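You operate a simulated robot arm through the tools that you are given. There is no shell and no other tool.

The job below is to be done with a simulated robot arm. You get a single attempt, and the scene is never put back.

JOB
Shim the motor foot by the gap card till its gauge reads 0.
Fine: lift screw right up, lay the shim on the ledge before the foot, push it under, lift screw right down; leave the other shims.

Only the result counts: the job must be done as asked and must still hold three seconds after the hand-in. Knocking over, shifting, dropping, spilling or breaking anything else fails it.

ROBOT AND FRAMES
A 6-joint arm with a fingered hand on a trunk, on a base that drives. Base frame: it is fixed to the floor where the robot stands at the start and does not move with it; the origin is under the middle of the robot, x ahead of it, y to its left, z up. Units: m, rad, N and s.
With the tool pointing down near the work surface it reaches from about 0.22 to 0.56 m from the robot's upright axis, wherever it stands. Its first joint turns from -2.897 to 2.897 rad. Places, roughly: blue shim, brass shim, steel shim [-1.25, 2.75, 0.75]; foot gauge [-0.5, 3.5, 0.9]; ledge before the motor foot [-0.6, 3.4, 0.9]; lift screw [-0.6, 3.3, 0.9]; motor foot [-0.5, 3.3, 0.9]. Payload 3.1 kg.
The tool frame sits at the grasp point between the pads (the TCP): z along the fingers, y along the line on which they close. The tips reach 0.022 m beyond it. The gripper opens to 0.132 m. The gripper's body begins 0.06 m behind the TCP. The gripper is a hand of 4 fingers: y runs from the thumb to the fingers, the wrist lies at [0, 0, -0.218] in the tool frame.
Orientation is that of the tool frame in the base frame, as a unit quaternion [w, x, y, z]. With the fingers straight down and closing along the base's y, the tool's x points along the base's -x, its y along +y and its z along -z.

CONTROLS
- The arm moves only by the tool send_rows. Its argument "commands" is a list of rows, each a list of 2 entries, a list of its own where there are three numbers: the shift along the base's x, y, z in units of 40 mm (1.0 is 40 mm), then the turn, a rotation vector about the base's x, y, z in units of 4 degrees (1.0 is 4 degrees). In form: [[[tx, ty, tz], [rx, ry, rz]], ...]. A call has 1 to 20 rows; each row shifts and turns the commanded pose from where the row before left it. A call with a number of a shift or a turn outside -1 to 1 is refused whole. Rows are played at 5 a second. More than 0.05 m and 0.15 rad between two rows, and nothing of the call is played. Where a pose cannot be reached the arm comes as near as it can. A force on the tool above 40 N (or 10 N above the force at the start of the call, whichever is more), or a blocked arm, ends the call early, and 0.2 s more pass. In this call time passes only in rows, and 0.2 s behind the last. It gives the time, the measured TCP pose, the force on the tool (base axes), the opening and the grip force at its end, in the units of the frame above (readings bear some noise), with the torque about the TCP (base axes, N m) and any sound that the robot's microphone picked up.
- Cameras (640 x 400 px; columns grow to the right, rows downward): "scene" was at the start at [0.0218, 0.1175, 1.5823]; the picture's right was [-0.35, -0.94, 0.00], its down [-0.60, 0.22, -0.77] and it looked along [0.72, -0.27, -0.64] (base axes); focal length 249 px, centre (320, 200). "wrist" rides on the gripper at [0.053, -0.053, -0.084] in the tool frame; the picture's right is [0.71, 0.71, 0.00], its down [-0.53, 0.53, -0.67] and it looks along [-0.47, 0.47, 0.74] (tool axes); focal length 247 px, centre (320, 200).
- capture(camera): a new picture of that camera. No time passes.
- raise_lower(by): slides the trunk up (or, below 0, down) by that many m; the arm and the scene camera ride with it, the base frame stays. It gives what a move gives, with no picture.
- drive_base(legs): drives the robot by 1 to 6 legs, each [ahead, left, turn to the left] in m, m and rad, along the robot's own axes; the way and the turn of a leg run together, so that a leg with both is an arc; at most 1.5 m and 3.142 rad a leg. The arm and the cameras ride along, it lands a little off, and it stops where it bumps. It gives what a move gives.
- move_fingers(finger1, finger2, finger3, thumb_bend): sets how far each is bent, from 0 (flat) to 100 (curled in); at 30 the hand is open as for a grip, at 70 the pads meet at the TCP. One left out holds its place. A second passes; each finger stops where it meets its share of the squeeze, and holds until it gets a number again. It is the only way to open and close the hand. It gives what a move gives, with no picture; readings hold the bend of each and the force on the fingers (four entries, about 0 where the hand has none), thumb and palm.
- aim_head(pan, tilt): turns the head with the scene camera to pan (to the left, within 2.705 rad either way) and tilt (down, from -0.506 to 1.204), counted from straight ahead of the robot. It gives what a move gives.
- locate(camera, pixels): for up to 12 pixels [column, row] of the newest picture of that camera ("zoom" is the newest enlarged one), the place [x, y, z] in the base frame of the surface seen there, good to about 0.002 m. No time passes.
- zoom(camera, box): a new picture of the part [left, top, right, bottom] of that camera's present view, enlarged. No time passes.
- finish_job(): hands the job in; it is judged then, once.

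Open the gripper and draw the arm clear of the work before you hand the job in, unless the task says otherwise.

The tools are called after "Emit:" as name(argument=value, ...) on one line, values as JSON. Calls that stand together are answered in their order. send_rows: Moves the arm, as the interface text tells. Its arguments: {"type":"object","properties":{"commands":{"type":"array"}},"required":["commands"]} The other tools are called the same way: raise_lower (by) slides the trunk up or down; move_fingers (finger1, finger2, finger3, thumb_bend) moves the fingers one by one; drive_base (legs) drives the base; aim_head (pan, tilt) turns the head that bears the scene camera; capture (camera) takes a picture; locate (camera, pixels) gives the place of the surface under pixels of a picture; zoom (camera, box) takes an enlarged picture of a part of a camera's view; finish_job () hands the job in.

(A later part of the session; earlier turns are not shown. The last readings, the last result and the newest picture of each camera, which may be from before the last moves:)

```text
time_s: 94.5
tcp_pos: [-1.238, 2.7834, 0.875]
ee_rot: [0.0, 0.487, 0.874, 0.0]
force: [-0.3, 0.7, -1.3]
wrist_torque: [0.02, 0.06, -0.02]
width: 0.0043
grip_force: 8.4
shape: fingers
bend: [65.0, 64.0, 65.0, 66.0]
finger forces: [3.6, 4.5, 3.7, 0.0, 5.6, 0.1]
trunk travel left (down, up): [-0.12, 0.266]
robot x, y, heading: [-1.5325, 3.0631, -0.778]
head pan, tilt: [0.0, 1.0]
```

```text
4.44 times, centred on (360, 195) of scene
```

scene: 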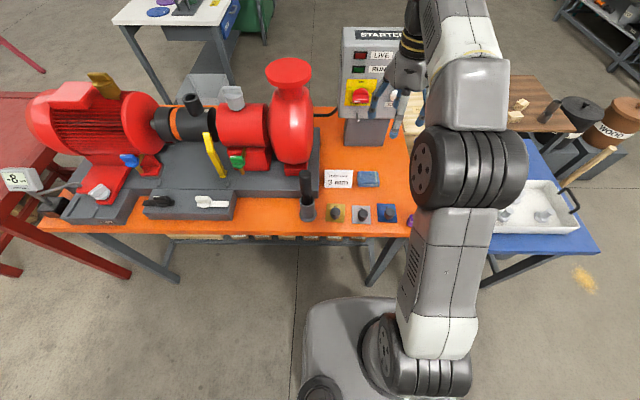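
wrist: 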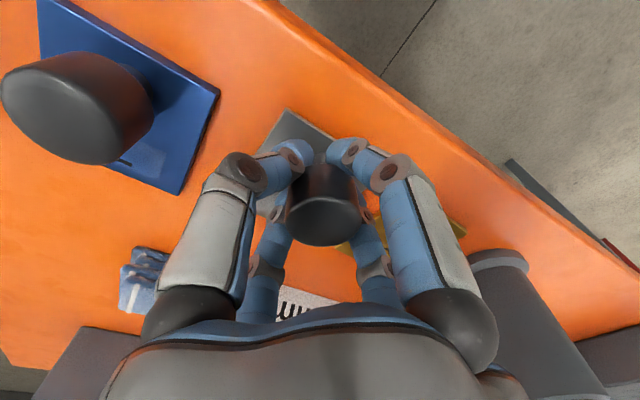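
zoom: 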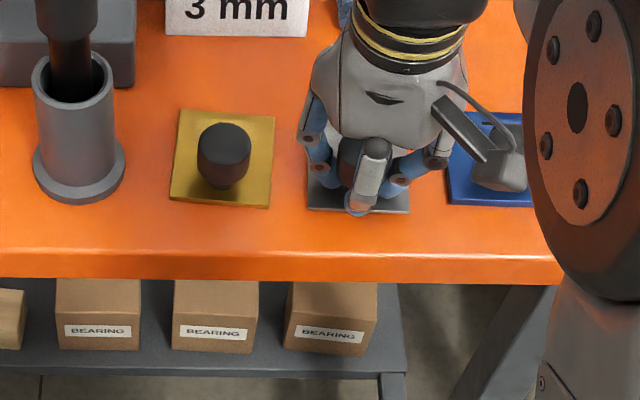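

All four fingers hold the knob (≈4 N each), tips under its wider part. I lift it gently 40 mm straight up and check it is held level.

Emit:
send_rows(commands=[[[0, 0, 0.25], [0, 0, 0]], [[0, 0, 0.25], [0, 0, 0]], [[0, 0, 0.5], [0, 0, 0]], [[0, 0, 0.5], [0, 0, 0]]])

Emit:
capture(camera="wrist")

Emit:
zoom(camera="scene", box=[290, 150, 430, 240])

```text
time_s: 95.5
tcp_pos: [-1.2364, 2.783, 0.9331]
ee_rot: [0.0, 0.487, 0.873, 0.001]
force: [0.0, 0.0, -0.6]
wrist_torque: [-0.06, 0.03, 0.0]
width: 0.0043
grip_force: 8.5
shape: fingers
bend: [65.0, 64.0, 65.0, 66.0]
finger forces: [3.6, 4.5, 3.6, 0.0, 5.4, 0.1]
trunk travel left (down, up): [-0.12, 0.266]
robot x, y, heading: [-1.5362, 3.0655, -0.783]
head pan, tilt: [0.0, 1.0]
```

```text
taken
```

wrist: 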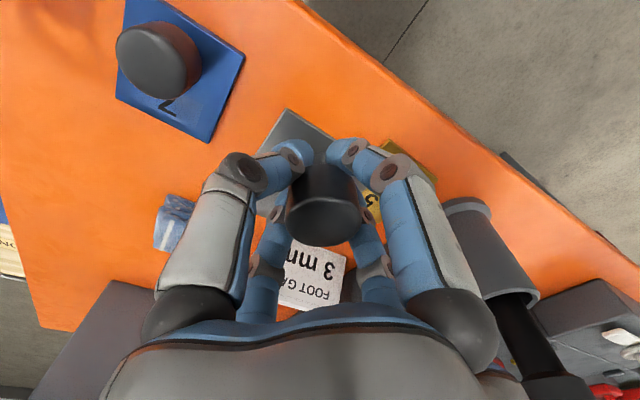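

```text
4.44 times, centred on (360, 195) of scene
```

zoom: 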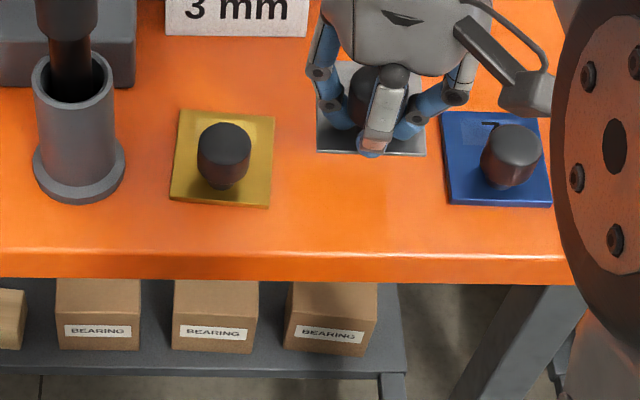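

The shim hangs level with steady grip. I raise the trunk so it clears the black handle (top z 1.065), then drive back left to the foot.

Emit:
raise_lower(by=0.24)

Emit:
drive_base(legs=[[0.0, 0.9, -0.01]])

Emit:
capture(camera="wrist")

Emit:
capture(camera="scene")

```text
time_s: 98.0
tcp_pos: [-1.2366, 2.7841, 1.1747]
ee_rot: [-0.001, 0.486, 0.874, 0.0]
force: [-0.2, 0.2, -0.6]
wrist_torque: [0.01, 0.01, -0.01]
width: 0.0043
grip_force: 8.5
shape: fingers
bend: [65.0, 64.0, 65.0, 66.0]
finger forces: [3.6, 4.5, 3.7, 0.0, 5.5, 0.0]
trunk travel left (down, up): [-0.36, 0.026]
robot x, y, heading: [-1.5382, 3.0636, -0.781]
head pan, tilt: [0.0, 1.0]
```

```text
time_s: 102.7
tcp_pos: [-0.6007, 3.4384, 1.1739]
ee_rot: [0.0, 0.48, 0.878, -0.001]
force: [0.3, -0.1, -0.6]
wrist_torque: [-0.01, 0.02, -0.03]
width: 0.0045
grip_force: 8.1
shape: fingers
bend: [65.0, 64.0, 65.0, 66.0]
finger forces: [3.6, 4.5, 3.6, 0.1, 5.5, 0.0]
trunk travel left (down, up): [-0.36, 0.026]
robot x, y, heading: [-0.9073, 3.7132, -0.762]
head pan, tilt: [0.0, 1.0]
```

```text
taken
```

wrist: 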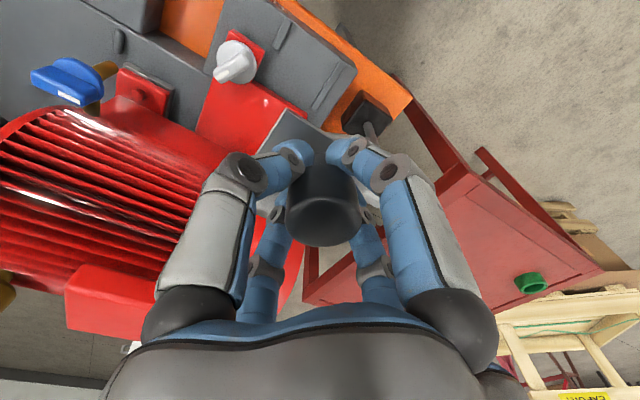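

```text
taken
```

scene: 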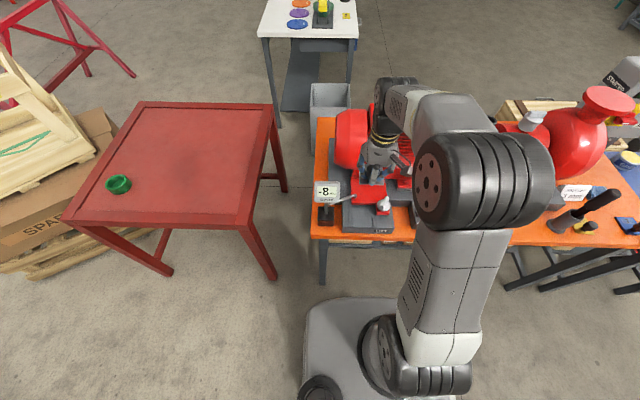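

The robot is at a≈1.955 with the shim hanging just over the ledge; the plate should be within ~0.5° of the channel line. I shift the knob to (−0.6047,3.4268) and lower the trunk to z≈0.975.

Emit:
send_rows(commands=[[[-0.1, -0.29, 0], [0, 0, 0]]])

Emit:
raise_lower(by=-0.19)

Emit:
aim_head(pan=0.05, tilt=1.0)

Emit:
capture(camera="scene")

Emit:
capture(camera="wrist")

```text
time_s: 103.1
tcp_pos: [-0.6051, 3.4261, 1.174]
ee_rot: [0.001, 0.479, 0.878, 0.001]
force: [-0.1, 0.5, -0.2]
wrist_torque: [0.01, 0.04, 0.01]
width: 0.0048
grip_force: 8.9
shape: fingers
bend: [65.0, 64.0, 65.0, 66.0]
finger forces: [3.6, 4.5, 3.8, 0.0, 5.6, 0.1]
trunk travel left (down, up): [-0.36, 0.026]
robot x, y, heading: [-0.9081, 3.713, -0.763]
head pan, tilt: [0.0, 1.0]
```

```text
time_s: 105.2
tcp_pos: [-0.6044, 3.4268, 0.9829]
ee_rot: [0.0, 0.479, 0.878, 0.0]
force: [0.4, -0.4, -0.7]
wrist_torque: [0.0, 0.0, -0.01]
width: 0.0047
grip_force: 8.5
shape: fingers
bend: [65.0, 64.0, 65.0, 66.0]
finger forces: [3.5, 4.4, 3.5, 0.0, 5.4, 0.0]
trunk travel left (down, up): [-0.17, 0.216]
robot x, y, heading: [-0.9083, 3.7129, -0.762]
head pan, tilt: [0.0, 1.0]
```

```text
time_s: 105.8
tcp_pos: [-0.6046, 3.4281, 0.9827]
ee_rot: [0.0, 0.479, 0.878, 0.0]
force: [0.0, 0.8, -0.7]
wrist_torque: [0.01, 0.0, -0.02]
width: 0.0046
grip_force: 8.5
shape: fingers
bend: [65.0, 64.0, 65.0, 66.0]
finger forces: [3.5, 4.3, 3.6, 0.0, 5.4, 0.1]
trunk travel left (down, up): [-0.17, 0.216]
robot x, y, heading: [-0.9059, 3.7122, -0.759]
head pan, tilt: [0.051, 1.0]
```

```text
taken
```

scene: 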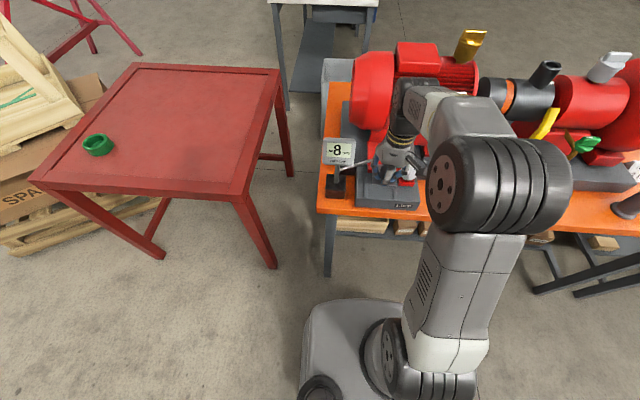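

```text
taken
```

wrist: 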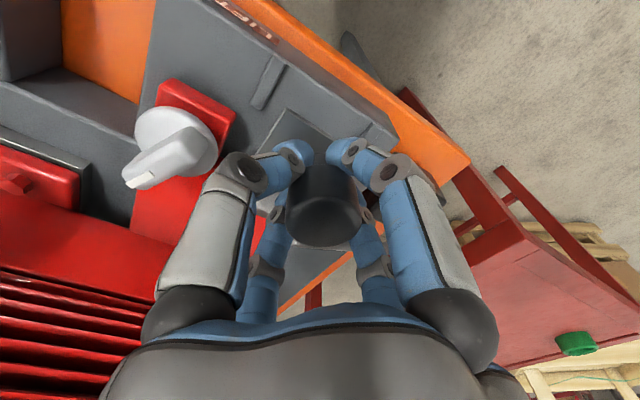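

The shim hangs about 6 cm over the ledge. I zoom in from both cameras to check lateral and angular alignment.

Emit:
zoom(camera="scene", box=[340, 140, 430, 215])

Emit:
zoom(camera="wrist", box=[130, 30, 430, 230])

Emit:
locate(camera="zoom", pixels=[[335, 170], [440, 215], [300, 225], [330, 190], [400, 200], [345, 180], [440, 210], [290, 380], [260, 110], [500, 220]])

```text
5.33 times, centred on (385, 178) of scene
```

zoom: 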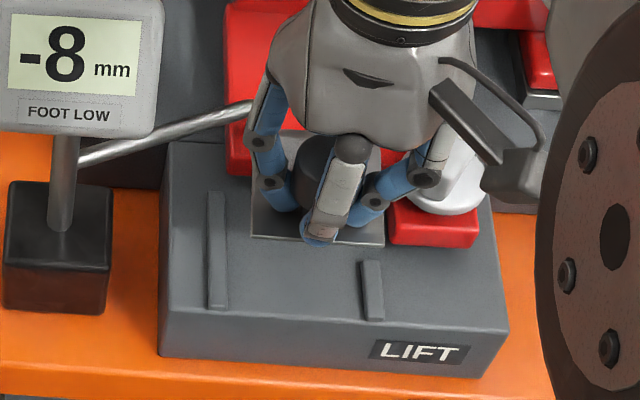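

```text
2.00 times, centred on (280, 130) of wrist
```

zoom: 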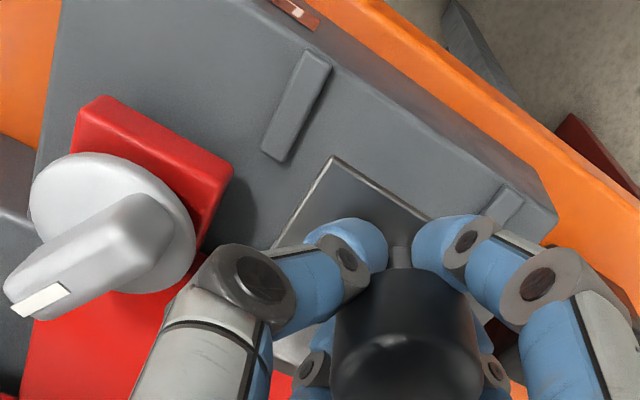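

```text
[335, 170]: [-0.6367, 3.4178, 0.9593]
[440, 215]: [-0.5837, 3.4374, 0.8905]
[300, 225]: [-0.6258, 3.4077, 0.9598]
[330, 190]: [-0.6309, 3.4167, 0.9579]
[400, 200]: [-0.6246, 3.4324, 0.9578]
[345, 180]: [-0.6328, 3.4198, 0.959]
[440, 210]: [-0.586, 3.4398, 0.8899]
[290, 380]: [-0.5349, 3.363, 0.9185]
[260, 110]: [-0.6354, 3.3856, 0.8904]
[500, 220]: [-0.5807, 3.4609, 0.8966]
```

The plate's near-right corner sits at a≈1.940, n≈2.886, as planned: centred in the channel (1.935–2.006) and 8 mm before the foot. I descend 48 mm first.

Emit:
send_rows(commands=[[[0, 0, -0.6], [0, 0, 0]], [[0, 0, -0.4], [0, 0, 0]], [[0, 0, -0.2], [0, 0, 0]]])

Emit:
zoom(camera="scene", box=[340, 140, 430, 215])

Emit:
zoom(camera="wrist", box=[130, 30, 430, 230])

```text
time_s: 106.6
tcp_pos: [-0.6049, 3.4278, 0.9364]
ee_rot: [0.0, 0.48, 0.877, 0.0]
force: [-0.4, -0.6, -1.0]
wrist_torque: [0.01, 0.02, 0.04]
width: 0.0045
grip_force: 8.0
shape: fingers
bend: [65.0, 64.0, 65.0, 66.0]
finger forces: [3.4, 4.4, 3.8, 0.0, 5.4, 0.0]
trunk travel left (down, up): [-0.17, 0.216]
robot x, y, heading: [-0.9053, 3.7151, -0.76]
head pan, tilt: [0.051, 1.0]
```

```text
5.33 times, centred on (385, 178) of scene
```

zoom: 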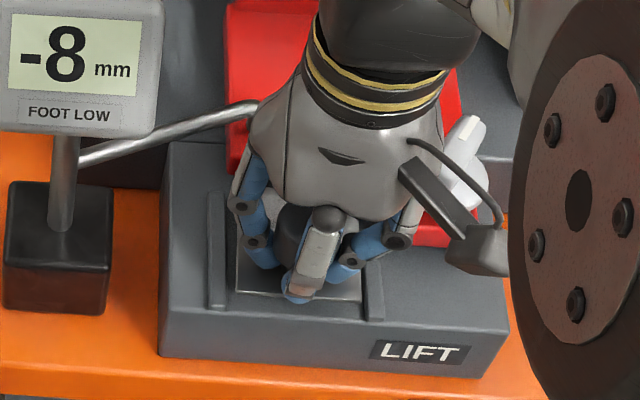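

```text
2.00 times, centred on (280, 130) of wrist
```

zoom: 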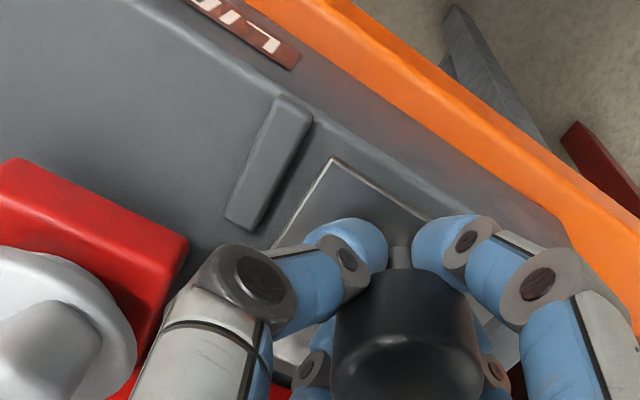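

The plate hovers ~1 cm above the ledge between the ridges. I locate the plate's corner/edges and the right ridge's inner edge to verify the side gap.

Emit:
locate(camera="zoom", pixels=[[336, 168], [300, 220], [405, 205], [285, 240], [305, 190], [275, 230], [262, 225], [300, 130], [330, 150], [425, 214]])

Emit:
zoom(camera="scene", box=[365, 170, 415, 205])

Emit:
locate(camera="zoom", pixels=[[145, 305], [390, 330], [110, 300], [400, 280], [400, 335], [250, 330], [140, 290], [115, 220], [350, 322], [170, 303]])

```text
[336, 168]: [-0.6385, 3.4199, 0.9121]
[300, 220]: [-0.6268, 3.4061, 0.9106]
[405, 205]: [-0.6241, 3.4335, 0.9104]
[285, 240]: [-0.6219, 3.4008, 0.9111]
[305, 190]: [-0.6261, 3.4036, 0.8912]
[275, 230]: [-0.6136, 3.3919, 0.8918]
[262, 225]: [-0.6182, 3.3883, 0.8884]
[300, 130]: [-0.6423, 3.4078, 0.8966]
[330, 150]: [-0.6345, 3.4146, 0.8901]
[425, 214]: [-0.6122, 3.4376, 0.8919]
```

```text
11.43 times, centred on (390, 188) of scene
```

zoom: 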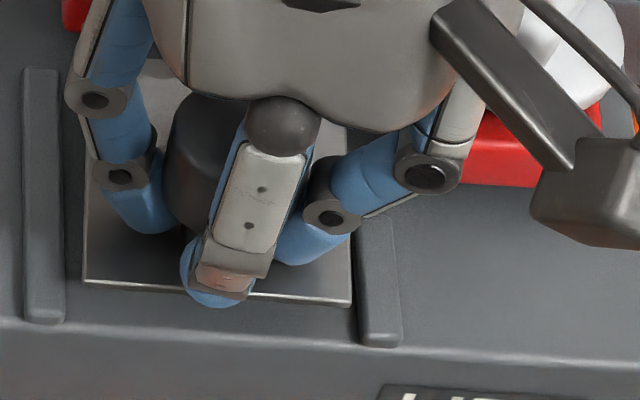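

```text
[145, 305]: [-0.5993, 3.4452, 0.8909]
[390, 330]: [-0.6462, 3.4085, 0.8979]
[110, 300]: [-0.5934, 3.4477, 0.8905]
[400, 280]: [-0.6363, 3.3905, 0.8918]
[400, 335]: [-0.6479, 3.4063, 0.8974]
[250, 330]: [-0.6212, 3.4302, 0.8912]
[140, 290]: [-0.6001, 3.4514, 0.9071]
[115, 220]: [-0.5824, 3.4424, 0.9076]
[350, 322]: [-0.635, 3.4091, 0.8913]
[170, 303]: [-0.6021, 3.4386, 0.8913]
```

The plate is ~15 mm up, turned ≈1.5° clockwise and about 1 mm left of centre. I correct (turn +1.5°, shift ~1 mm right and 2 mm forward) while lowering 9 mm, and look again.

Emit:
send_rows(commands=[[[0.018, -0.053, -0.1], [0, 0, 0.37]], [[0, 0, -0.125], [0, 0, 0]]])

Emit:
zoom(camera="scene", box=[365, 170, 415, 205])

Emit:
zoom(camera="wrist", box=[130, 30, 430, 230])

```text
time_s: 107.2
tcp_pos: [-0.6046, 3.4247, 0.9274]
ee_rot: [0.001, 0.467, 0.884, -0.001]
force: [0.5, 0.3, -0.9]
wrist_torque: [0.0, 0.03, 0.02]
width: 0.0041
grip_force: 8.4
shape: fingers
bend: [65.0, 64.0, 65.0, 66.0]
finger forces: [3.5, 4.5, 3.7, 0.0, 5.4, 0.1]
trunk travel left (down, up): [-0.17, 0.216]
robot x, y, heading: [-0.9066, 3.7128, -0.763]
head pan, tilt: [0.051, 1.0]
```

```text
11.43 times, centred on (390, 188) of scene
```

zoom: 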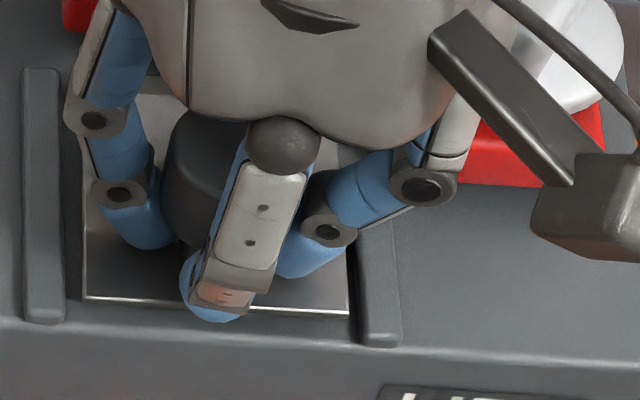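

```text
2.00 times, centred on (280, 130) of wrist
```

zoom: 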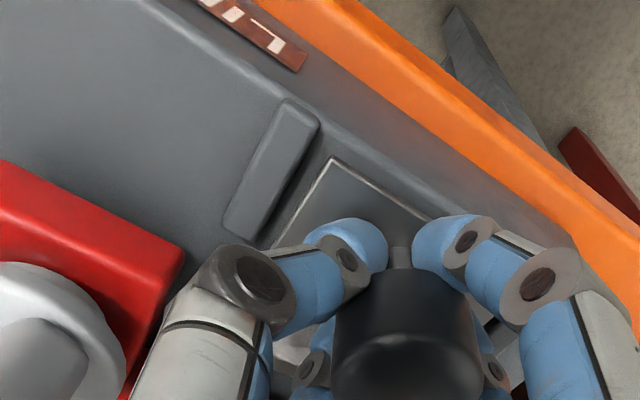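

Near edge slope now matches the block and both side gaps are ~3–4 mm. I lower in small steps until contact.

Emit:
send_rows(commands=[[[0, 0, -0.04], [0, 0, 0]], [[0, 0, -0.04], [0, 0, 0]], [[0, 0, -0.03], [0, 0, 0]]])

Emit:
zoom(camera="scene", box=[365, 170, 415, 205])

```text
time_s: 108.0
tcp_pos: [-0.6043, 3.4247, 0.923]
ee_rot: [0.0, 0.467, 0.884, 0.0]
force: [-0.2, 0.3, -0.7]
wrist_torque: [-0.04, -0.05, 0.01]
width: 0.0042
grip_force: 8.5
shape: fingers
bend: [65.0, 64.0, 65.0, 66.0]
finger forces: [3.5, 4.4, 3.6, 0.0, 5.5, 0.0]
trunk travel left (down, up): [-0.17, 0.216]
robot x, y, heading: [-0.9033, 3.7124, -0.758]
head pan, tilt: [0.051, 1.0]
```

```text
11.43 times, centred on (390, 188) of scene
```

zoom: 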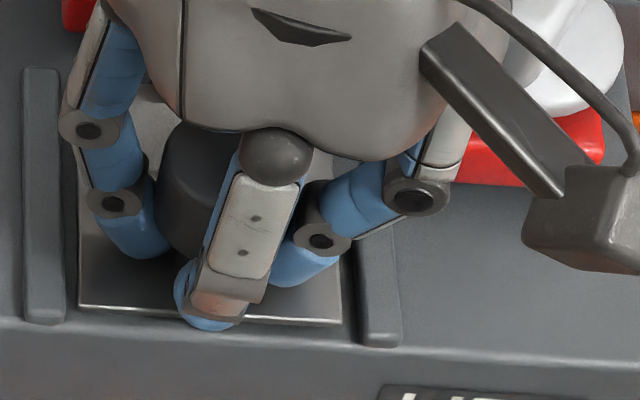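

No contact yet (−0.7 N is just the weight). I go on down in 1.2 mm steps.

Emit:
send_rows(commands=[[[0, 0, -0.03], [0, 0, 0]], [[0, 0, -0.03], [0, 0, 0]], [[0, 0, -0.03], [0, 0, 0]]])

Emit:
zoom(camera="scene", box=[365, 170, 415, 205])

```text
time_s: 108.8
tcp_pos: [-0.6048, 3.426, 0.9189]
ee_rot: [0.001, 0.468, 0.884, 0.0]
force: [-1.9, -1.5, 5.9]
wrist_torque: [0.01, -0.08, 0.01]
width: 0.0044
grip_force: 9.0
shape: fingers
bend: [66.0, 65.0, 65.0, 66.0]
finger forces: [3.7, 4.4, 4.1, 0.0, 6.6, 0.1]
trunk travel left (down, up): [-0.17, 0.216]
robot x, y, heading: [-0.9078, 3.7158, -0.763]
head pan, tilt: [0.051, 1.0]
```

```text
11.43 times, centred on (390, 188) of scene
```

zoom: 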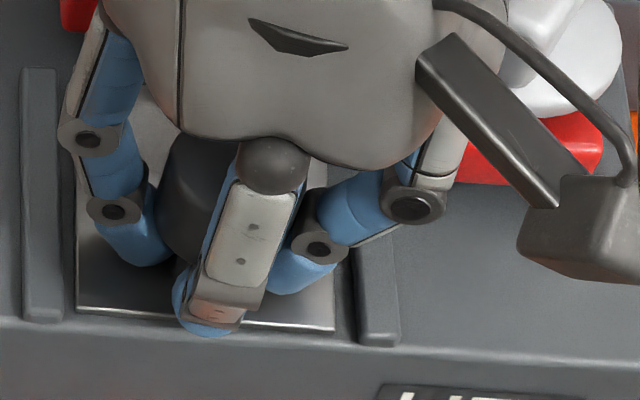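

Contact: z-force +5.9 N; the plate lies between the ridges with ~3 and ~5 mm gaps. I ease the pressure by 1 mm and open the fingers.

Emit:
send_rows(commands=[[[0, 0, 0.025], [0, 0, 0]]])

Emit:
move_fingers(finger1=48, finger2=48, finger3=52, thumb_bend=48)

Emit:
zoom(camera="scene", box=[365, 170, 415, 205])

Emit:
capture(camera="wrist")

```text
time_s: 109.2
tcp_pos: [-0.605, 3.4243, 0.9193]
ee_rot: [0.0, 0.468, 0.884, -0.001]
force: [-0.5, -0.5, 2.2]
wrist_torque: [0.04, -0.06, -0.03]
width: 0.0046
grip_force: 10.3
shape: fingers
bend: [66.0, 65.0, 65.0, 66.0]
finger forces: [4.0, 4.8, 4.2, 0.1, 6.7, 0.0]
trunk travel left (down, up): [-0.17, 0.216]
robot x, y, heading: [-0.9054, 3.7149, -0.759]
head pan, tilt: [0.051, 1.0]
```

```text
time_s: 110.2
tcp_pos: [-0.6046, 3.4256, 0.9212]
ee_rot: [0.002, 0.467, 0.884, -0.001]
force: [5.8, -1.4, 26.6]
wrist_torque: [-0.24, -0.38, -0.02]
width: 0.0381
grip_force: 14.6
shape: fingers
bend: [48.0, 54.0, 54.0, 53.0]
finger forces: [0.0, 11.7, 8.6, 0.1, 8.7, 0.0]
trunk travel left (down, up): [-0.17, 0.216]
robot x, y, heading: [-0.9038, 3.7104, -0.759]
head pan, tilt: [0.051, 1.0]
```

```text
11.43 times, centred on (390, 188) of scene
```

zoom: 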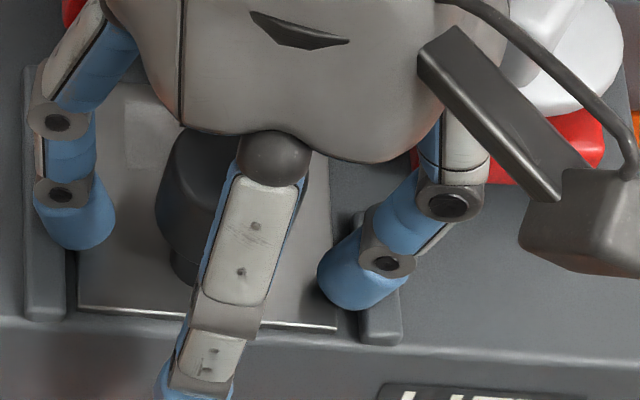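

```text
taken
```

wrist: 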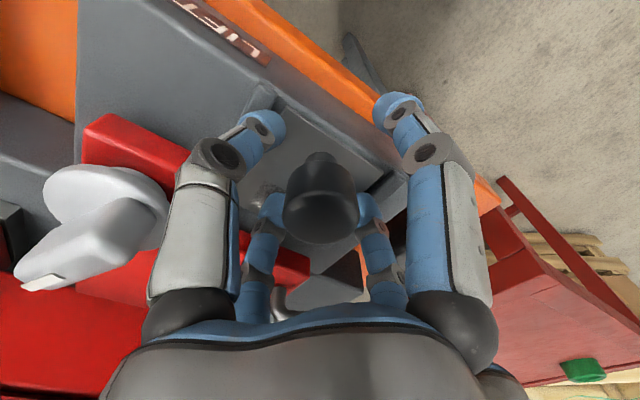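

Opening pushed the fingertips down onto the ridges (26 N up), so I raise the hand straight up now; the shim is already free between the fingers.

Emit:
send_rows(commands=[[[0, 0, 0.15], [0, 0, 0]], [[0, 0, 0.3], [0, 0, 0]], [[0, 0, 0.6], [0, 0, 0]], [[0, 0, 0.8], [0, 0, 0]]])

Emit:
zoom(camera="scene", box=[340, 140, 430, 215])

Emit:
capture(camera="wrist")

```text
time_s: 111.2
tcp_pos: [-0.6043, 3.4248, 0.9945]
ee_rot: [0.0, 0.468, 0.884, 0.0]
force: [0.3, -0.7, 0.6]
wrist_torque: [-0.01, -0.01, 0.0]
width: 0.0452
grip_force: 0.0
shape: fingers
bend: [48.0, 48.0, 52.0, 48.0]
finger forces: [0.0, 0.0, 0.1, 0.0, 0.1, 0.0]
trunk travel left (down, up): [-0.17, 0.216]
robot x, y, heading: [-0.9079, 3.7137, -0.757]
head pan, tilt: [0.051, 1.0]
```

```text
5.33 times, centred on (385, 178) of scene
```

zoom: 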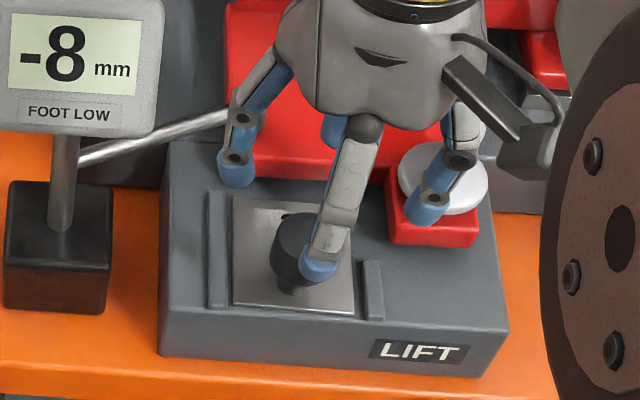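

```text
taken
```

wrist: 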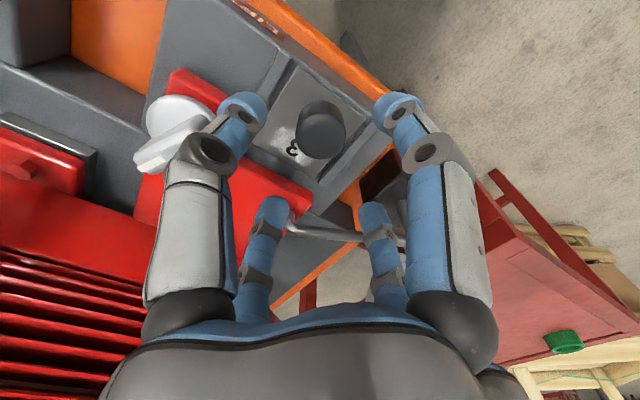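

The shim lies flat and square between the ridges, gauge still −8, everything else as before. I move the hand back toward me (+n) behind the knob and close the fingers to make a pusher.

Emit:
send_rows(commands=[[[-0.51, 0.52, 0.1], [0, 0, 0]], [[-0.52, 0.53, 0], [0, 0, 0]]])

Emit:
move_fingers(finger1=70, finger2=70, finger3=70, thumb_bend=70)

Emit:
capture(camera="wrist")

Emit:
zoom(camera="scene", box=[340, 140, 430, 215])

Emit:
locate(camera="zoom", pixels=[[235, 200], [350, 205], [354, 312], [235, 302], [300, 235], [275, 235], [325, 235], [300, 215], [295, 285], [300, 255]])

```text
time_s: 111.8
tcp_pos: [-0.6437, 3.4668, 0.9972]
ee_rot: [0.0, 0.468, 0.884, 0.0]
force: [-0.5, 0.3, 0.1]
wrist_torque: [-0.03, 0.01, 0.02]
width: 0.045
grip_force: 0.0
shape: fingers
bend: [48.0, 48.0, 52.0, 48.0]
finger forces: [0.0, 0.0, 0.1, 0.0, 0.0, 0.0]
trunk travel left (down, up): [-0.17, 0.216]
robot x, y, heading: [-0.9069, 3.7106, -0.757]
head pan, tilt: [0.051, 1.0]
```

```text
time_s: 112.8
tcp_pos: [-0.644, 3.4677, 0.9969]
ee_rot: [-0.001, 0.468, 0.884, 0.0]
force: [0.7, 0.8, -0.5]
wrist_torque: [-0.02, -0.02, -0.01]
width: 0.0001
grip_force: 0.1
shape: fingers
bend: [69.0, 69.0, 69.0, 69.0]
finger forces: [0.0, 0.0, 0.1, 0.1, 0.1, 0.0]
trunk travel left (down, up): [-0.17, 0.216]
robot x, y, heading: [-0.9055, 3.7154, -0.763]
head pan, tilt: [0.051, 1.0]
```

```text
taken
```

wrist: 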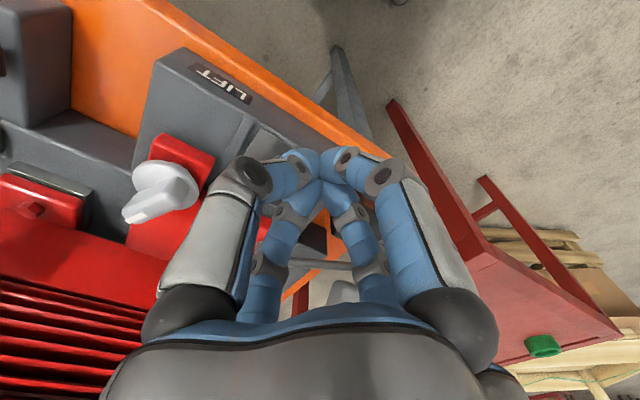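

```text
5.33 times, centred on (385, 178) of scene
```

zoom: 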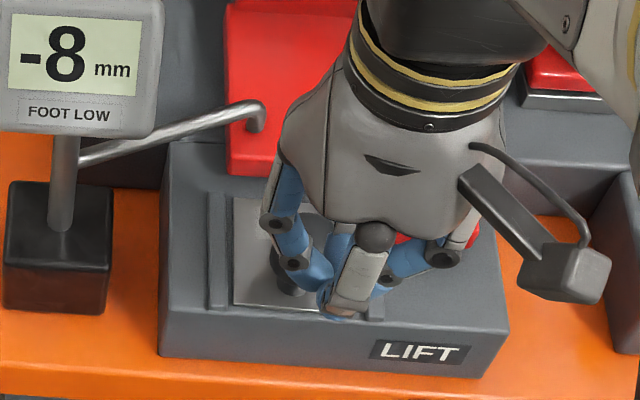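

```text
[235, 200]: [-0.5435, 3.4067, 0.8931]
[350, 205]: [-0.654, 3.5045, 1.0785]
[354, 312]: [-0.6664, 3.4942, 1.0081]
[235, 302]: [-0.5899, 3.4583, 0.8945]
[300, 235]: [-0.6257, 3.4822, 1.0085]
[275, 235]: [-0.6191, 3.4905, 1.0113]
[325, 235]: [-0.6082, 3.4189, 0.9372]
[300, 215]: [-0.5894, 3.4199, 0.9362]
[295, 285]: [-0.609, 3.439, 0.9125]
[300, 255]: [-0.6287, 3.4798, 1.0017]
```

The closed fingertips are behind the knob at n≈2.925, a≈1.971; the knob axis is at a≈1.9695. I lower to z≈0.932 and look.

Emit:
send_rows(commands=[[[-0.02, -0.02, -0.8], [0, 0, 0]], [[0, 0, -0.82], [0, 0, 0]]])

Emit:
capture(camera="wrist")

Emit:
zoom(camera="scene", box=[340, 140, 430, 215])

```text
time_s: 113.4
tcp_pos: [-0.644, 3.467, 0.9337]
ee_rot: [0.0, 0.468, 0.884, -0.001]
force: [0.1, 0.5, 0.0]
wrist_torque: [-0.02, 0.0, -0.03]
width: 0.0001
grip_force: 0.0
shape: fingers
bend: [69.0, 69.0, 69.0, 69.0]
finger forces: [0.1, 0.1, 0.0, 0.0, 0.0, 0.1]
trunk travel left (down, up): [-0.17, 0.216]
robot x, y, heading: [-0.9051, 3.7135, -0.762]
head pan, tilt: [0.051, 1.0]
```

```text
taken
```

wrist: 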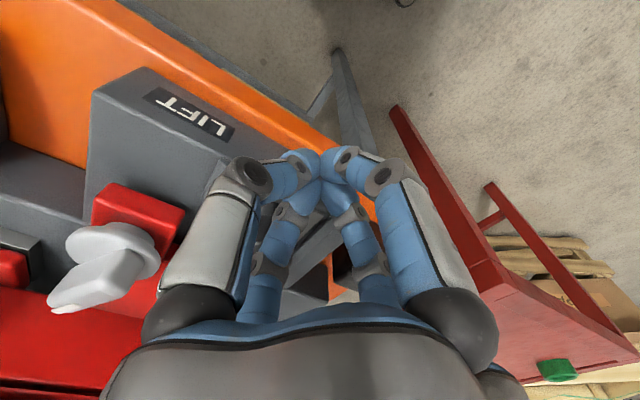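

```text
5.33 times, centred on (385, 178) of scene
```

zoom: 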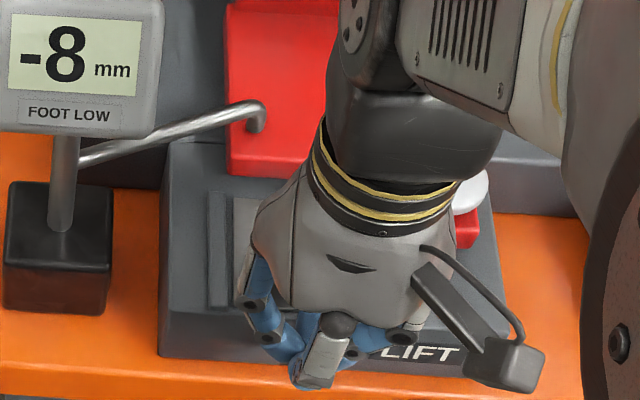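

No contact yet (forces ~0). I push along −n in 4 mm steps, watching the force.

Emit:
send_rows(commands=[[[0.07, -0.0713, 0], [0, 0, 0]], [[0.07, -0.0713, 0], [0, 0, 0]], [[0.07, -0.0713, 0], [0, 0, 0]], [[0.07, -0.0713, 0], [0, 0, 0]], [[0.07, -0.0713, 0], [0, 0, 0]], [[0.07, -0.0713, 0], [0, 0, 0]], [[0.07, -0.0713, 0], [0, 0, 0]]])

Emit:
capture(camera="wrist")

Emit:
zoom(camera="scene", box=[340, 140, 430, 215])

```text
time_s: 115.0
tcp_pos: [-0.6267, 3.4461, 0.9342]
ee_rot: [0.0, 0.468, 0.884, -0.001]
force: [-0.7, 0.1, 0.3]
wrist_torque: [-0.01, -0.01, 0.03]
width: 0.0001
grip_force: 0.1
shape: fingers
bend: [69.0, 69.0, 69.0, 69.0]
finger forces: [0.1, 0.0, 0.4, 0.0, 0.1, 0.1]
trunk travel left (down, up): [-0.17, 0.216]
robot x, y, heading: [-0.9062, 3.7123, -0.765]
head pan, tilt: [0.051, 1.0]
```

```text
taken
```

wrist: 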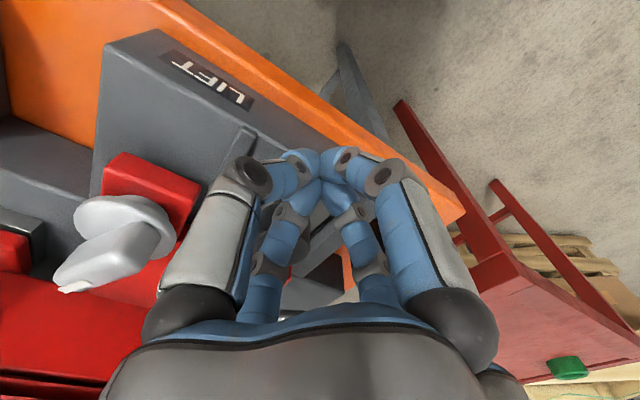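

```text
5.33 times, centred on (385, 178) of scene
```

zoom: 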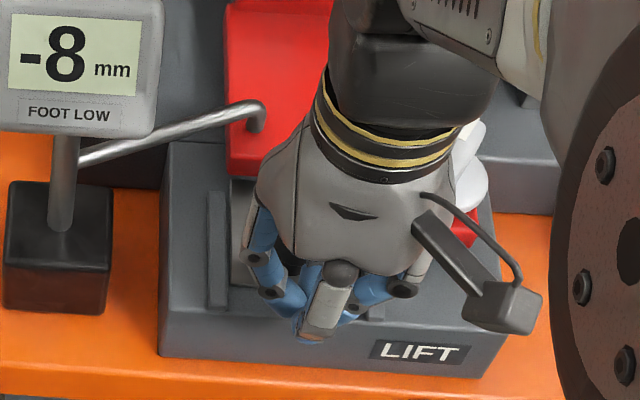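

Finger 3 just touches the knob and the plate seems to start moving. I push another 20 mm in small steps.

Emit:
send_rows(commands=[[[0.07, -0.0713, 0], [0, 0, 0]], [[0.07, -0.0713, 0], [0, 0, 0]], [[0.07, -0.0713, 0], [0, 0, 0]], [[0.07, -0.0713, 0], [0, 0, 0]], [[0.07, -0.0713, 0], [0, 0, 0]]])

Emit:
capture(camera="wrist")

Emit:
zoom(camera="scene", box=[340, 140, 430, 215])

```text
time_s: 116.2
tcp_pos: [-0.6123, 3.4313, 0.9311]
ee_rot: [0.0, 0.468, 0.884, -0.002]
force: [-0.6, -0.2, 0.4]
wrist_torque: [0.0, 0.0, 0.0]
width: 0.0
grip_force: 0.7
shape: fingers
bend: [69.0, 69.0, 69.0, 69.0]
finger forces: [0.1, 0.0, 0.6, 0.1, 0.0, 0.0]
trunk travel left (down, up): [-0.17, 0.216]
robot x, y, heading: [-0.9067, 3.7136, -0.761]
head pan, tilt: [0.051, 1.0]
```

```text
taken
```

wrist: 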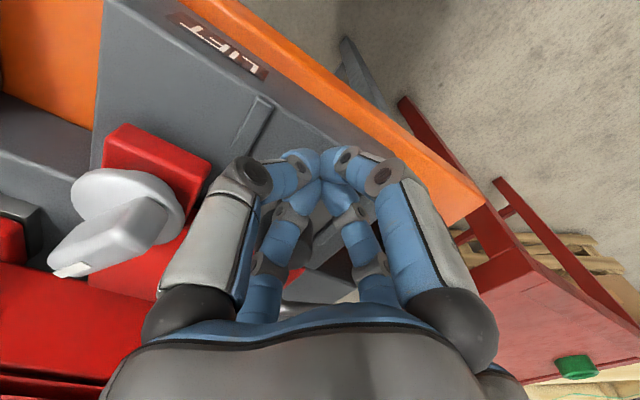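

```text
5.33 times, centred on (385, 178) of scene
```

zoom: 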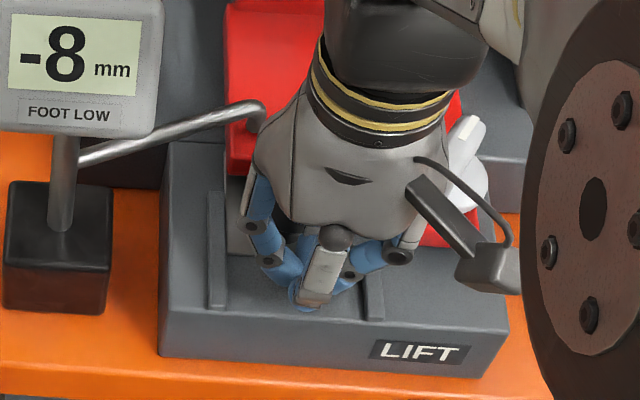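

The plate's near-left corner has moved to zoom (228,255): about 32 mm in, still ~0.6 N. About 14 mm remains till the knob meets the foot; I push 12 mm more.

Emit:
send_rows(commands=[[[0.07, -0.0713, 0], [0, 0, 0]], [[0.07, -0.0713, 0], [0, 0, 0]], [[0.07, -0.0713, 0], [0, 0, 0]]])

Emit:
capture(camera="wrist")

Emit:
zoom(camera="scene", box=[340, 140, 430, 215])

```text
time_s: 117.0
tcp_pos: [-0.6043, 3.4216, 0.9323]
ee_rot: [0.0, 0.468, 0.884, 0.0]
force: [-1.3, 0.1, 0.1]
wrist_torque: [0.01, 0.01, 0.03]
width: 0.0
grip_force: 0.4
shape: fingers
bend: [69.0, 69.0, 69.0, 69.0]
finger forces: [0.0, 0.0, 0.3, 0.0, 0.0, 0.0]
trunk travel left (down, up): [-0.17, 0.216]
robot x, y, heading: [-0.9097, 3.7119, -0.76]
head pan, tilt: [0.051, 1.0]
```

```text
taken
```

wrist: 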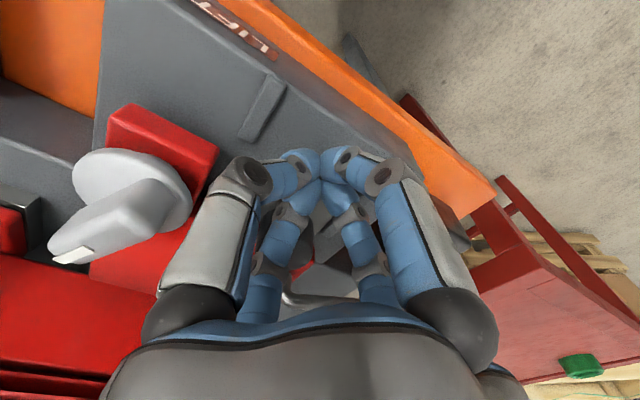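

```text
5.33 times, centred on (385, 178) of scene
```

zoom: 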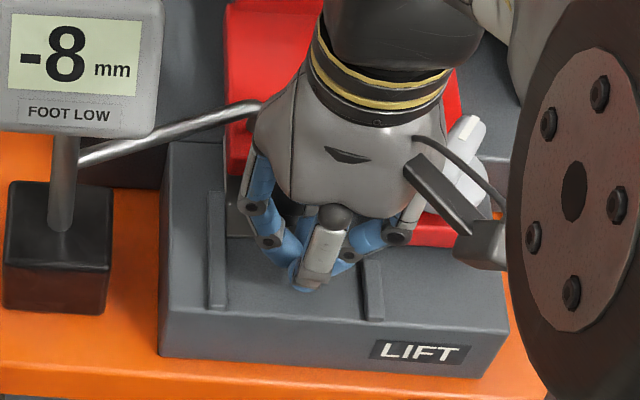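

Still light contact, plate further in. I push on in 1.5 mm steps until the knob meets the foot (force rises).

Emit:
send_rows(commands=[[[0.026, -0.027, 0], [0, 0, 0]], [[0.026, -0.027, 0], [0, 0, 0]], [[0.026, -0.027, 0], [0, 0, 0]]])

Emit:
zoom(camera="scene", box=[365, 155, 415, 195])

Emit:
zoom(camera="wrist", box=[220, 120, 420, 310])

```text
time_s: 117.8
tcp_pos: [-0.6021, 3.421, 0.9327]
ee_rot: [0.0, 0.468, 0.884, 0.0]
force: [-8.7, 3.0, 0.9]
wrist_torque: [-0.01, -0.02, -0.13]
width: 0.0
grip_force: 4.4
shape: fingers
bend: [69.0, 68.0, 70.0, 69.0]
finger forces: [0.0, 0.0, 8.7, 0.0, 0.0, 0.0]
trunk travel left (down, up): [-0.17, 0.216]
robot x, y, heading: [-0.9081, 3.7132, -0.757]
head pan, tilt: [0.051, 1.0]
```

```text
10.00 times, centred on (390, 175) of scene
```

zoom: 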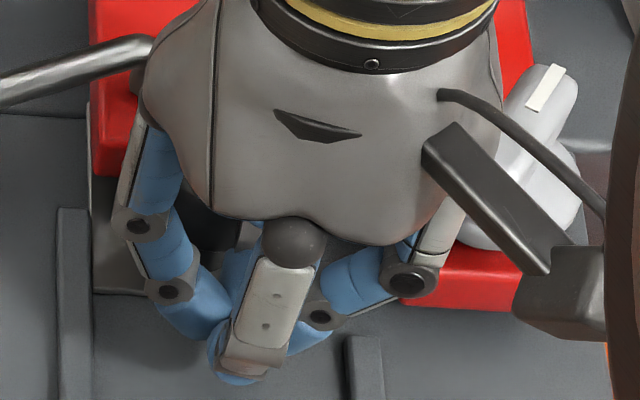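

```text
2.11 times, centred on (320, 215) of wrist
```

zoom: 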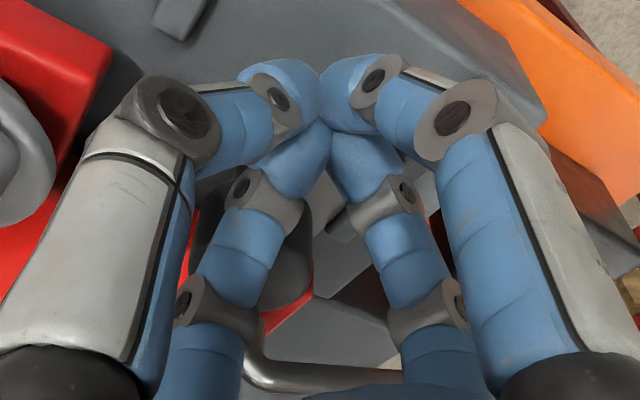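

Resistance appeared (8.7 N on finger 3): the knob has met the foot. I back off toward me, raise the hand and look at the shim.

Emit:
send_rows(commands=[[[-0.1, 0.1, 0], [0, 0, 0]], [[-0.4, 0.4, 0.1], [0, 0, 0]], [[-0.3, 0.3, 0.8], [0, 0, 0]], [[-0.2, 0.2, 1], [0, 0, 0]], [[0, 0, 1], [0, 0, 0]]])

Emit:
capture(camera="wrist")

Emit:
zoom(camera="scene", box=[340, 140, 430, 215])

```text
time_s: 119.0
tcp_pos: [-0.6394, 3.4568, 1.0488]
ee_rot: [0.001, 0.468, 0.884, 0.0]
force: [0.3, 0.1, -0.4]
wrist_torque: [0.05, 0.01, 0.02]
width: 0.0
grip_force: 0.1
shape: fingers
bend: [69.0, 68.0, 69.0, 69.0]
finger forces: [0.0, 0.0, 0.0, 0.0, 0.0, 0.0]
trunk travel left (down, up): [-0.17, 0.216]
robot x, y, heading: [-0.9096, 3.7161, -0.763]
head pan, tilt: [0.051, 1.0]
```

```text
taken
```

wrist: 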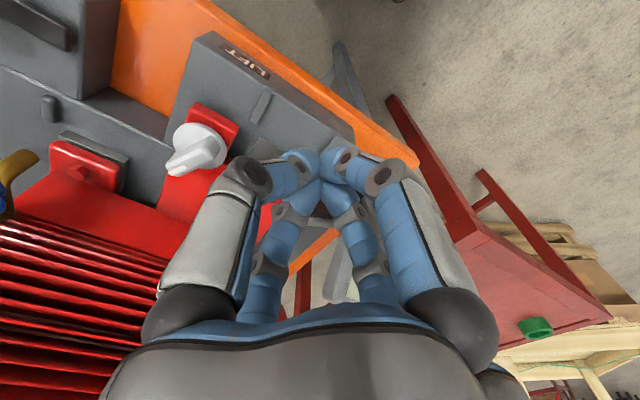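

```text
5.33 times, centred on (385, 178) of scene
```

zoom: 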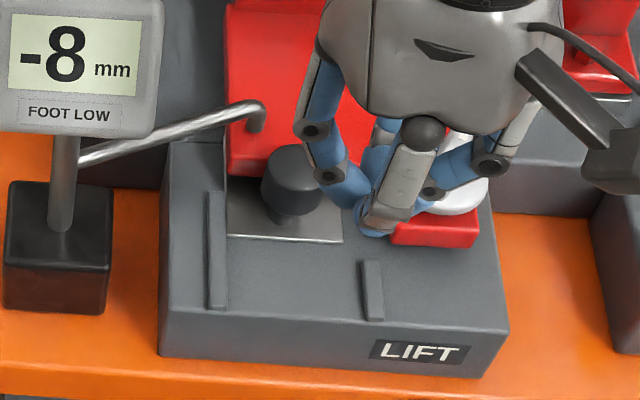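

The shim is under the foot with its knob at the foot's face. I move the hand aside for a clear look.

Emit:
send_rows(commands=[[[-0.6, 0.3, 0.8], [0, 0, 0]], [[-0.6, 0.3, 0.8], [0, 0, 0]], [[-0.6, 0, 0.5], [0, 0, 0]]])

Emit:
zoom(camera="scene", box=[360, 155, 415, 195])

Emit:
locate(camera="zoom", pixels=[[130, 240], [250, 250], [180, 100], [110, 120], [270, 140], [100, 245], [285, 258], [200, 90], [145, 110], [235, 90]])

```text
time_s: 119.8
tcp_pos: [-0.7144, 3.4846, 1.1331]
ee_rot: [0.0, 0.468, 0.884, 0.0]
force: [0.0, 0.8, -0.3]
wrist_torque: [0.0, -0.01, 0.01]
width: 0.0003
grip_force: 0.0
shape: fingers
bend: [69.0, 68.0, 69.0, 69.0]
finger forces: [0.0, 0.0, 0.0, 0.1, 0.0, 0.0]
trunk travel left (down, up): [-0.17, 0.216]
robot x, y, heading: [-0.9069, 3.7119, -0.76]
head pan, tilt: [0.051, 1.0]
```

```text
10.00 times, centred on (388, 175) of scene
```

zoom: 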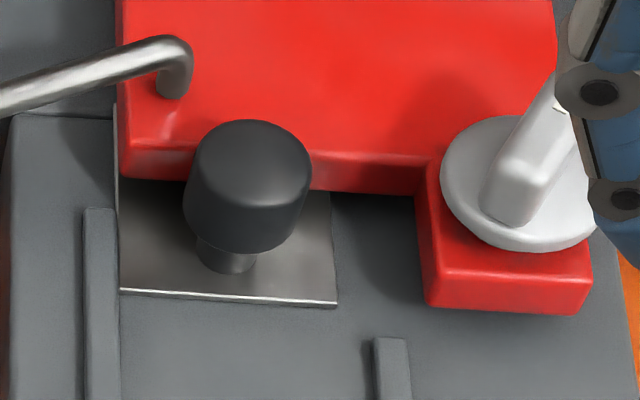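

```text
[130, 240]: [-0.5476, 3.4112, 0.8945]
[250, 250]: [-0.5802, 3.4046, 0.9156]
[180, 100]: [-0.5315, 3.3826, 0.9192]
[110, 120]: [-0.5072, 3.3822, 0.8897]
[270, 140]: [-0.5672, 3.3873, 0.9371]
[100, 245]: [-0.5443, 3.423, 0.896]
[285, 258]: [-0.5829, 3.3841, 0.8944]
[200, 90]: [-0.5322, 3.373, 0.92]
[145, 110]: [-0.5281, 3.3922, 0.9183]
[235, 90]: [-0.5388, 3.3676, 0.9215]
```

The plate is ~40 mm under the foot, knob against its face, plate along the left ridge. Now the screw goes right down: I set fingers for the wing grip and turn the wrist clockwise back while moving over the lift knob, high up.

Emit:
move_fingers(finger1=46, finger2=50, finger3=46, thumb_bend=50)

Emit:
send_rows(commands=[[[0.3, -0.4, 0.4], [0, 0, -1]], [[0.4, -0.6, 0.4], [0, 0, -1]], [[0.5, -0.8, 0], [0, 0, -1]], [[0.5, -0.8, 0], [0, 0, -1]], [[0.4, -0.6, 0], [0, 0, -1]], [[0.24, -0.28, 0], [0, 0, -1]], [[0, 0, 0], [0, 0, -1]], [[0, 0, 0], [0, 0, -1]], [[0, 0, 0], [0, 0, -1]], [[0, 0, 0], [0, 0, -1]], [[0, 0, 0], [0, 0, -1]], [[0, 0, 0], [0, 0, -1]], [[0, 0, 0], [0, 0, -1]], [[0, 0, 0], [0, 0, -1]], [[0, 0, 0], [0, 0, -1]], [[0, 0, 0], [0, 0, -1]], [[0, 0, 0], [0, 0, -1]], [[0, 0, 0], [0, 0, -1]], [[0, 0, 0], [0, 0, -1]], [[0, 0, 0], [0, 0, -1]]])

Emit:
capture(camera="wrist")

```text
time_s: 120.8
tcp_pos: [-0.7128, 3.4845, 1.1329]
ee_rot: [0.0, 0.468, 0.883, -0.001]
force: [1.6, -0.9, -0.1]
wrist_torque: [0.01, 0.0, 0.03]
width: 0.0451
grip_force: 0.1
shape: fingers
bend: [46.0, 50.0, 46.0, 50.0]
finger forces: [0.1, 0.0, 0.0, 0.1, 0.0, 0.1]
trunk travel left (down, up): [-0.17, 0.216]
robot x, y, heading: [-0.9046, 3.7138, -0.758]
head pan, tilt: [0.051, 1.0]
```

```text
time_s: 125.0
tcp_pos: [-0.6279, 3.3539, 1.1586]
ee_rot: [-0.001, 0.927, 0.376, 0.0]
force: [0.0, 0.7, 0.0]
wrist_torque: [0.03, -0.02, -0.01]
width: 0.0455
grip_force: 0.1
shape: fingers
bend: [46.0, 50.0, 46.0, 50.0]
finger forces: [0.0, 0.0, 0.0, 0.0, 0.1, 0.0]
out of reach, approached as far as the arm can: row 6
trunk travel left (down, up): [-0.17, 0.216]
robot x, y, heading: [-0.9077, 3.7131, -0.762]
head pan, tilt: [0.051, 1.0]
```

```text
taken
```

wrist: 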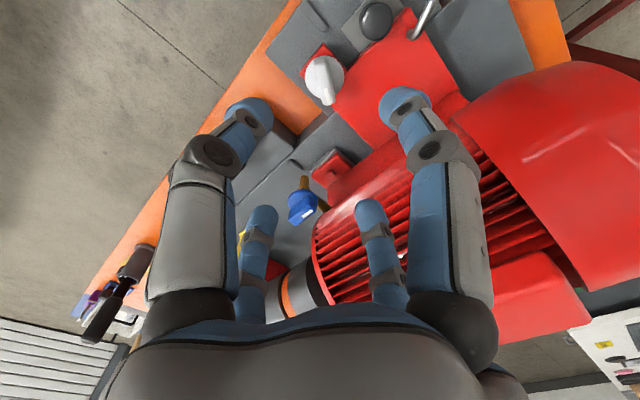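

The arm was at its reach limit at that height, stopping ~1 cm short. I lower a little, finish the clockwise wrist turn and correct the position over the knob.

Emit:
send_rows(commands=[[[0, 0, -0.5], [0, 0, -1]], [[0, 0, -0.5], [0, 0, -1]], [[0, 0, -0.3], [0, 0, -1]], [[0, 0, 0], [0, 0, -1]], [[0, 0, 0], [0, 0, -1]], [[0, 0, 0], [0, 0, -1]], [[0, 0, 0], [0, 0, -1]], [[0, 0, 0], [0, 0, -1]], [[0, 0, 0], [0, 0, -1]], [[0, 0, 0], [0, 0, -1]], [[0, 0, 0], [0, 0, -1]], [[0, 0, 0], [0, 0, -1]], [[0, 0, 0], [0, 0, -1]]])

Emit:
capture(camera="wrist")

Emit:
zoom(camera="wrist", box=[250, 20, 410, 120])

```text
time_s: 127.8
tcp_pos: [-0.6283, 3.3547, 1.1068]
ee_rot: [0.0, 0.998, -0.069, 0.0]
force: [-0.6, -0.3, 0.6]
wrist_torque: [0.0, -0.02, -0.01]
width: 0.0455
grip_force: 0.1
shape: fingers
bend: [46.0, 50.0, 46.0, 50.0]
finger forces: [0.0, 0.1, 0.0, 0.0, 0.1, 0.1]
trunk travel left (down, up): [-0.17, 0.216]
robot x, y, heading: [-0.906, 3.7115, -0.762]
head pan, tilt: [0.051, 1.0]
```

```text
taken
```

wrist: 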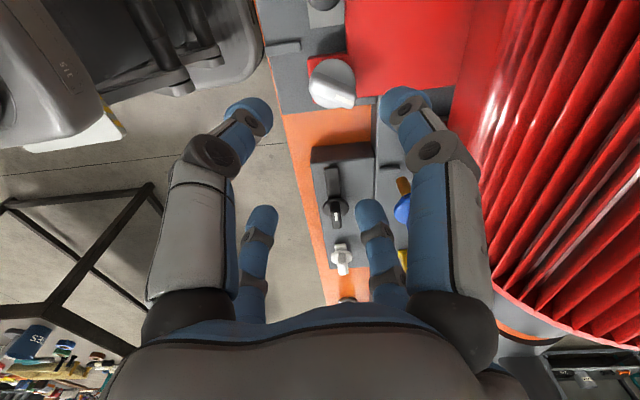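

```text
4.00 times, centred on (330, 70) of wrist
```

zoom: 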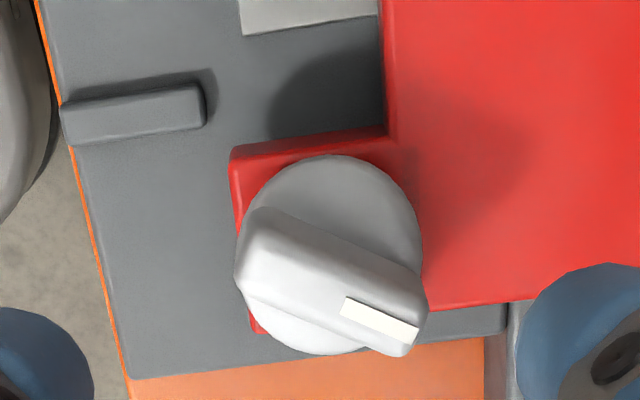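

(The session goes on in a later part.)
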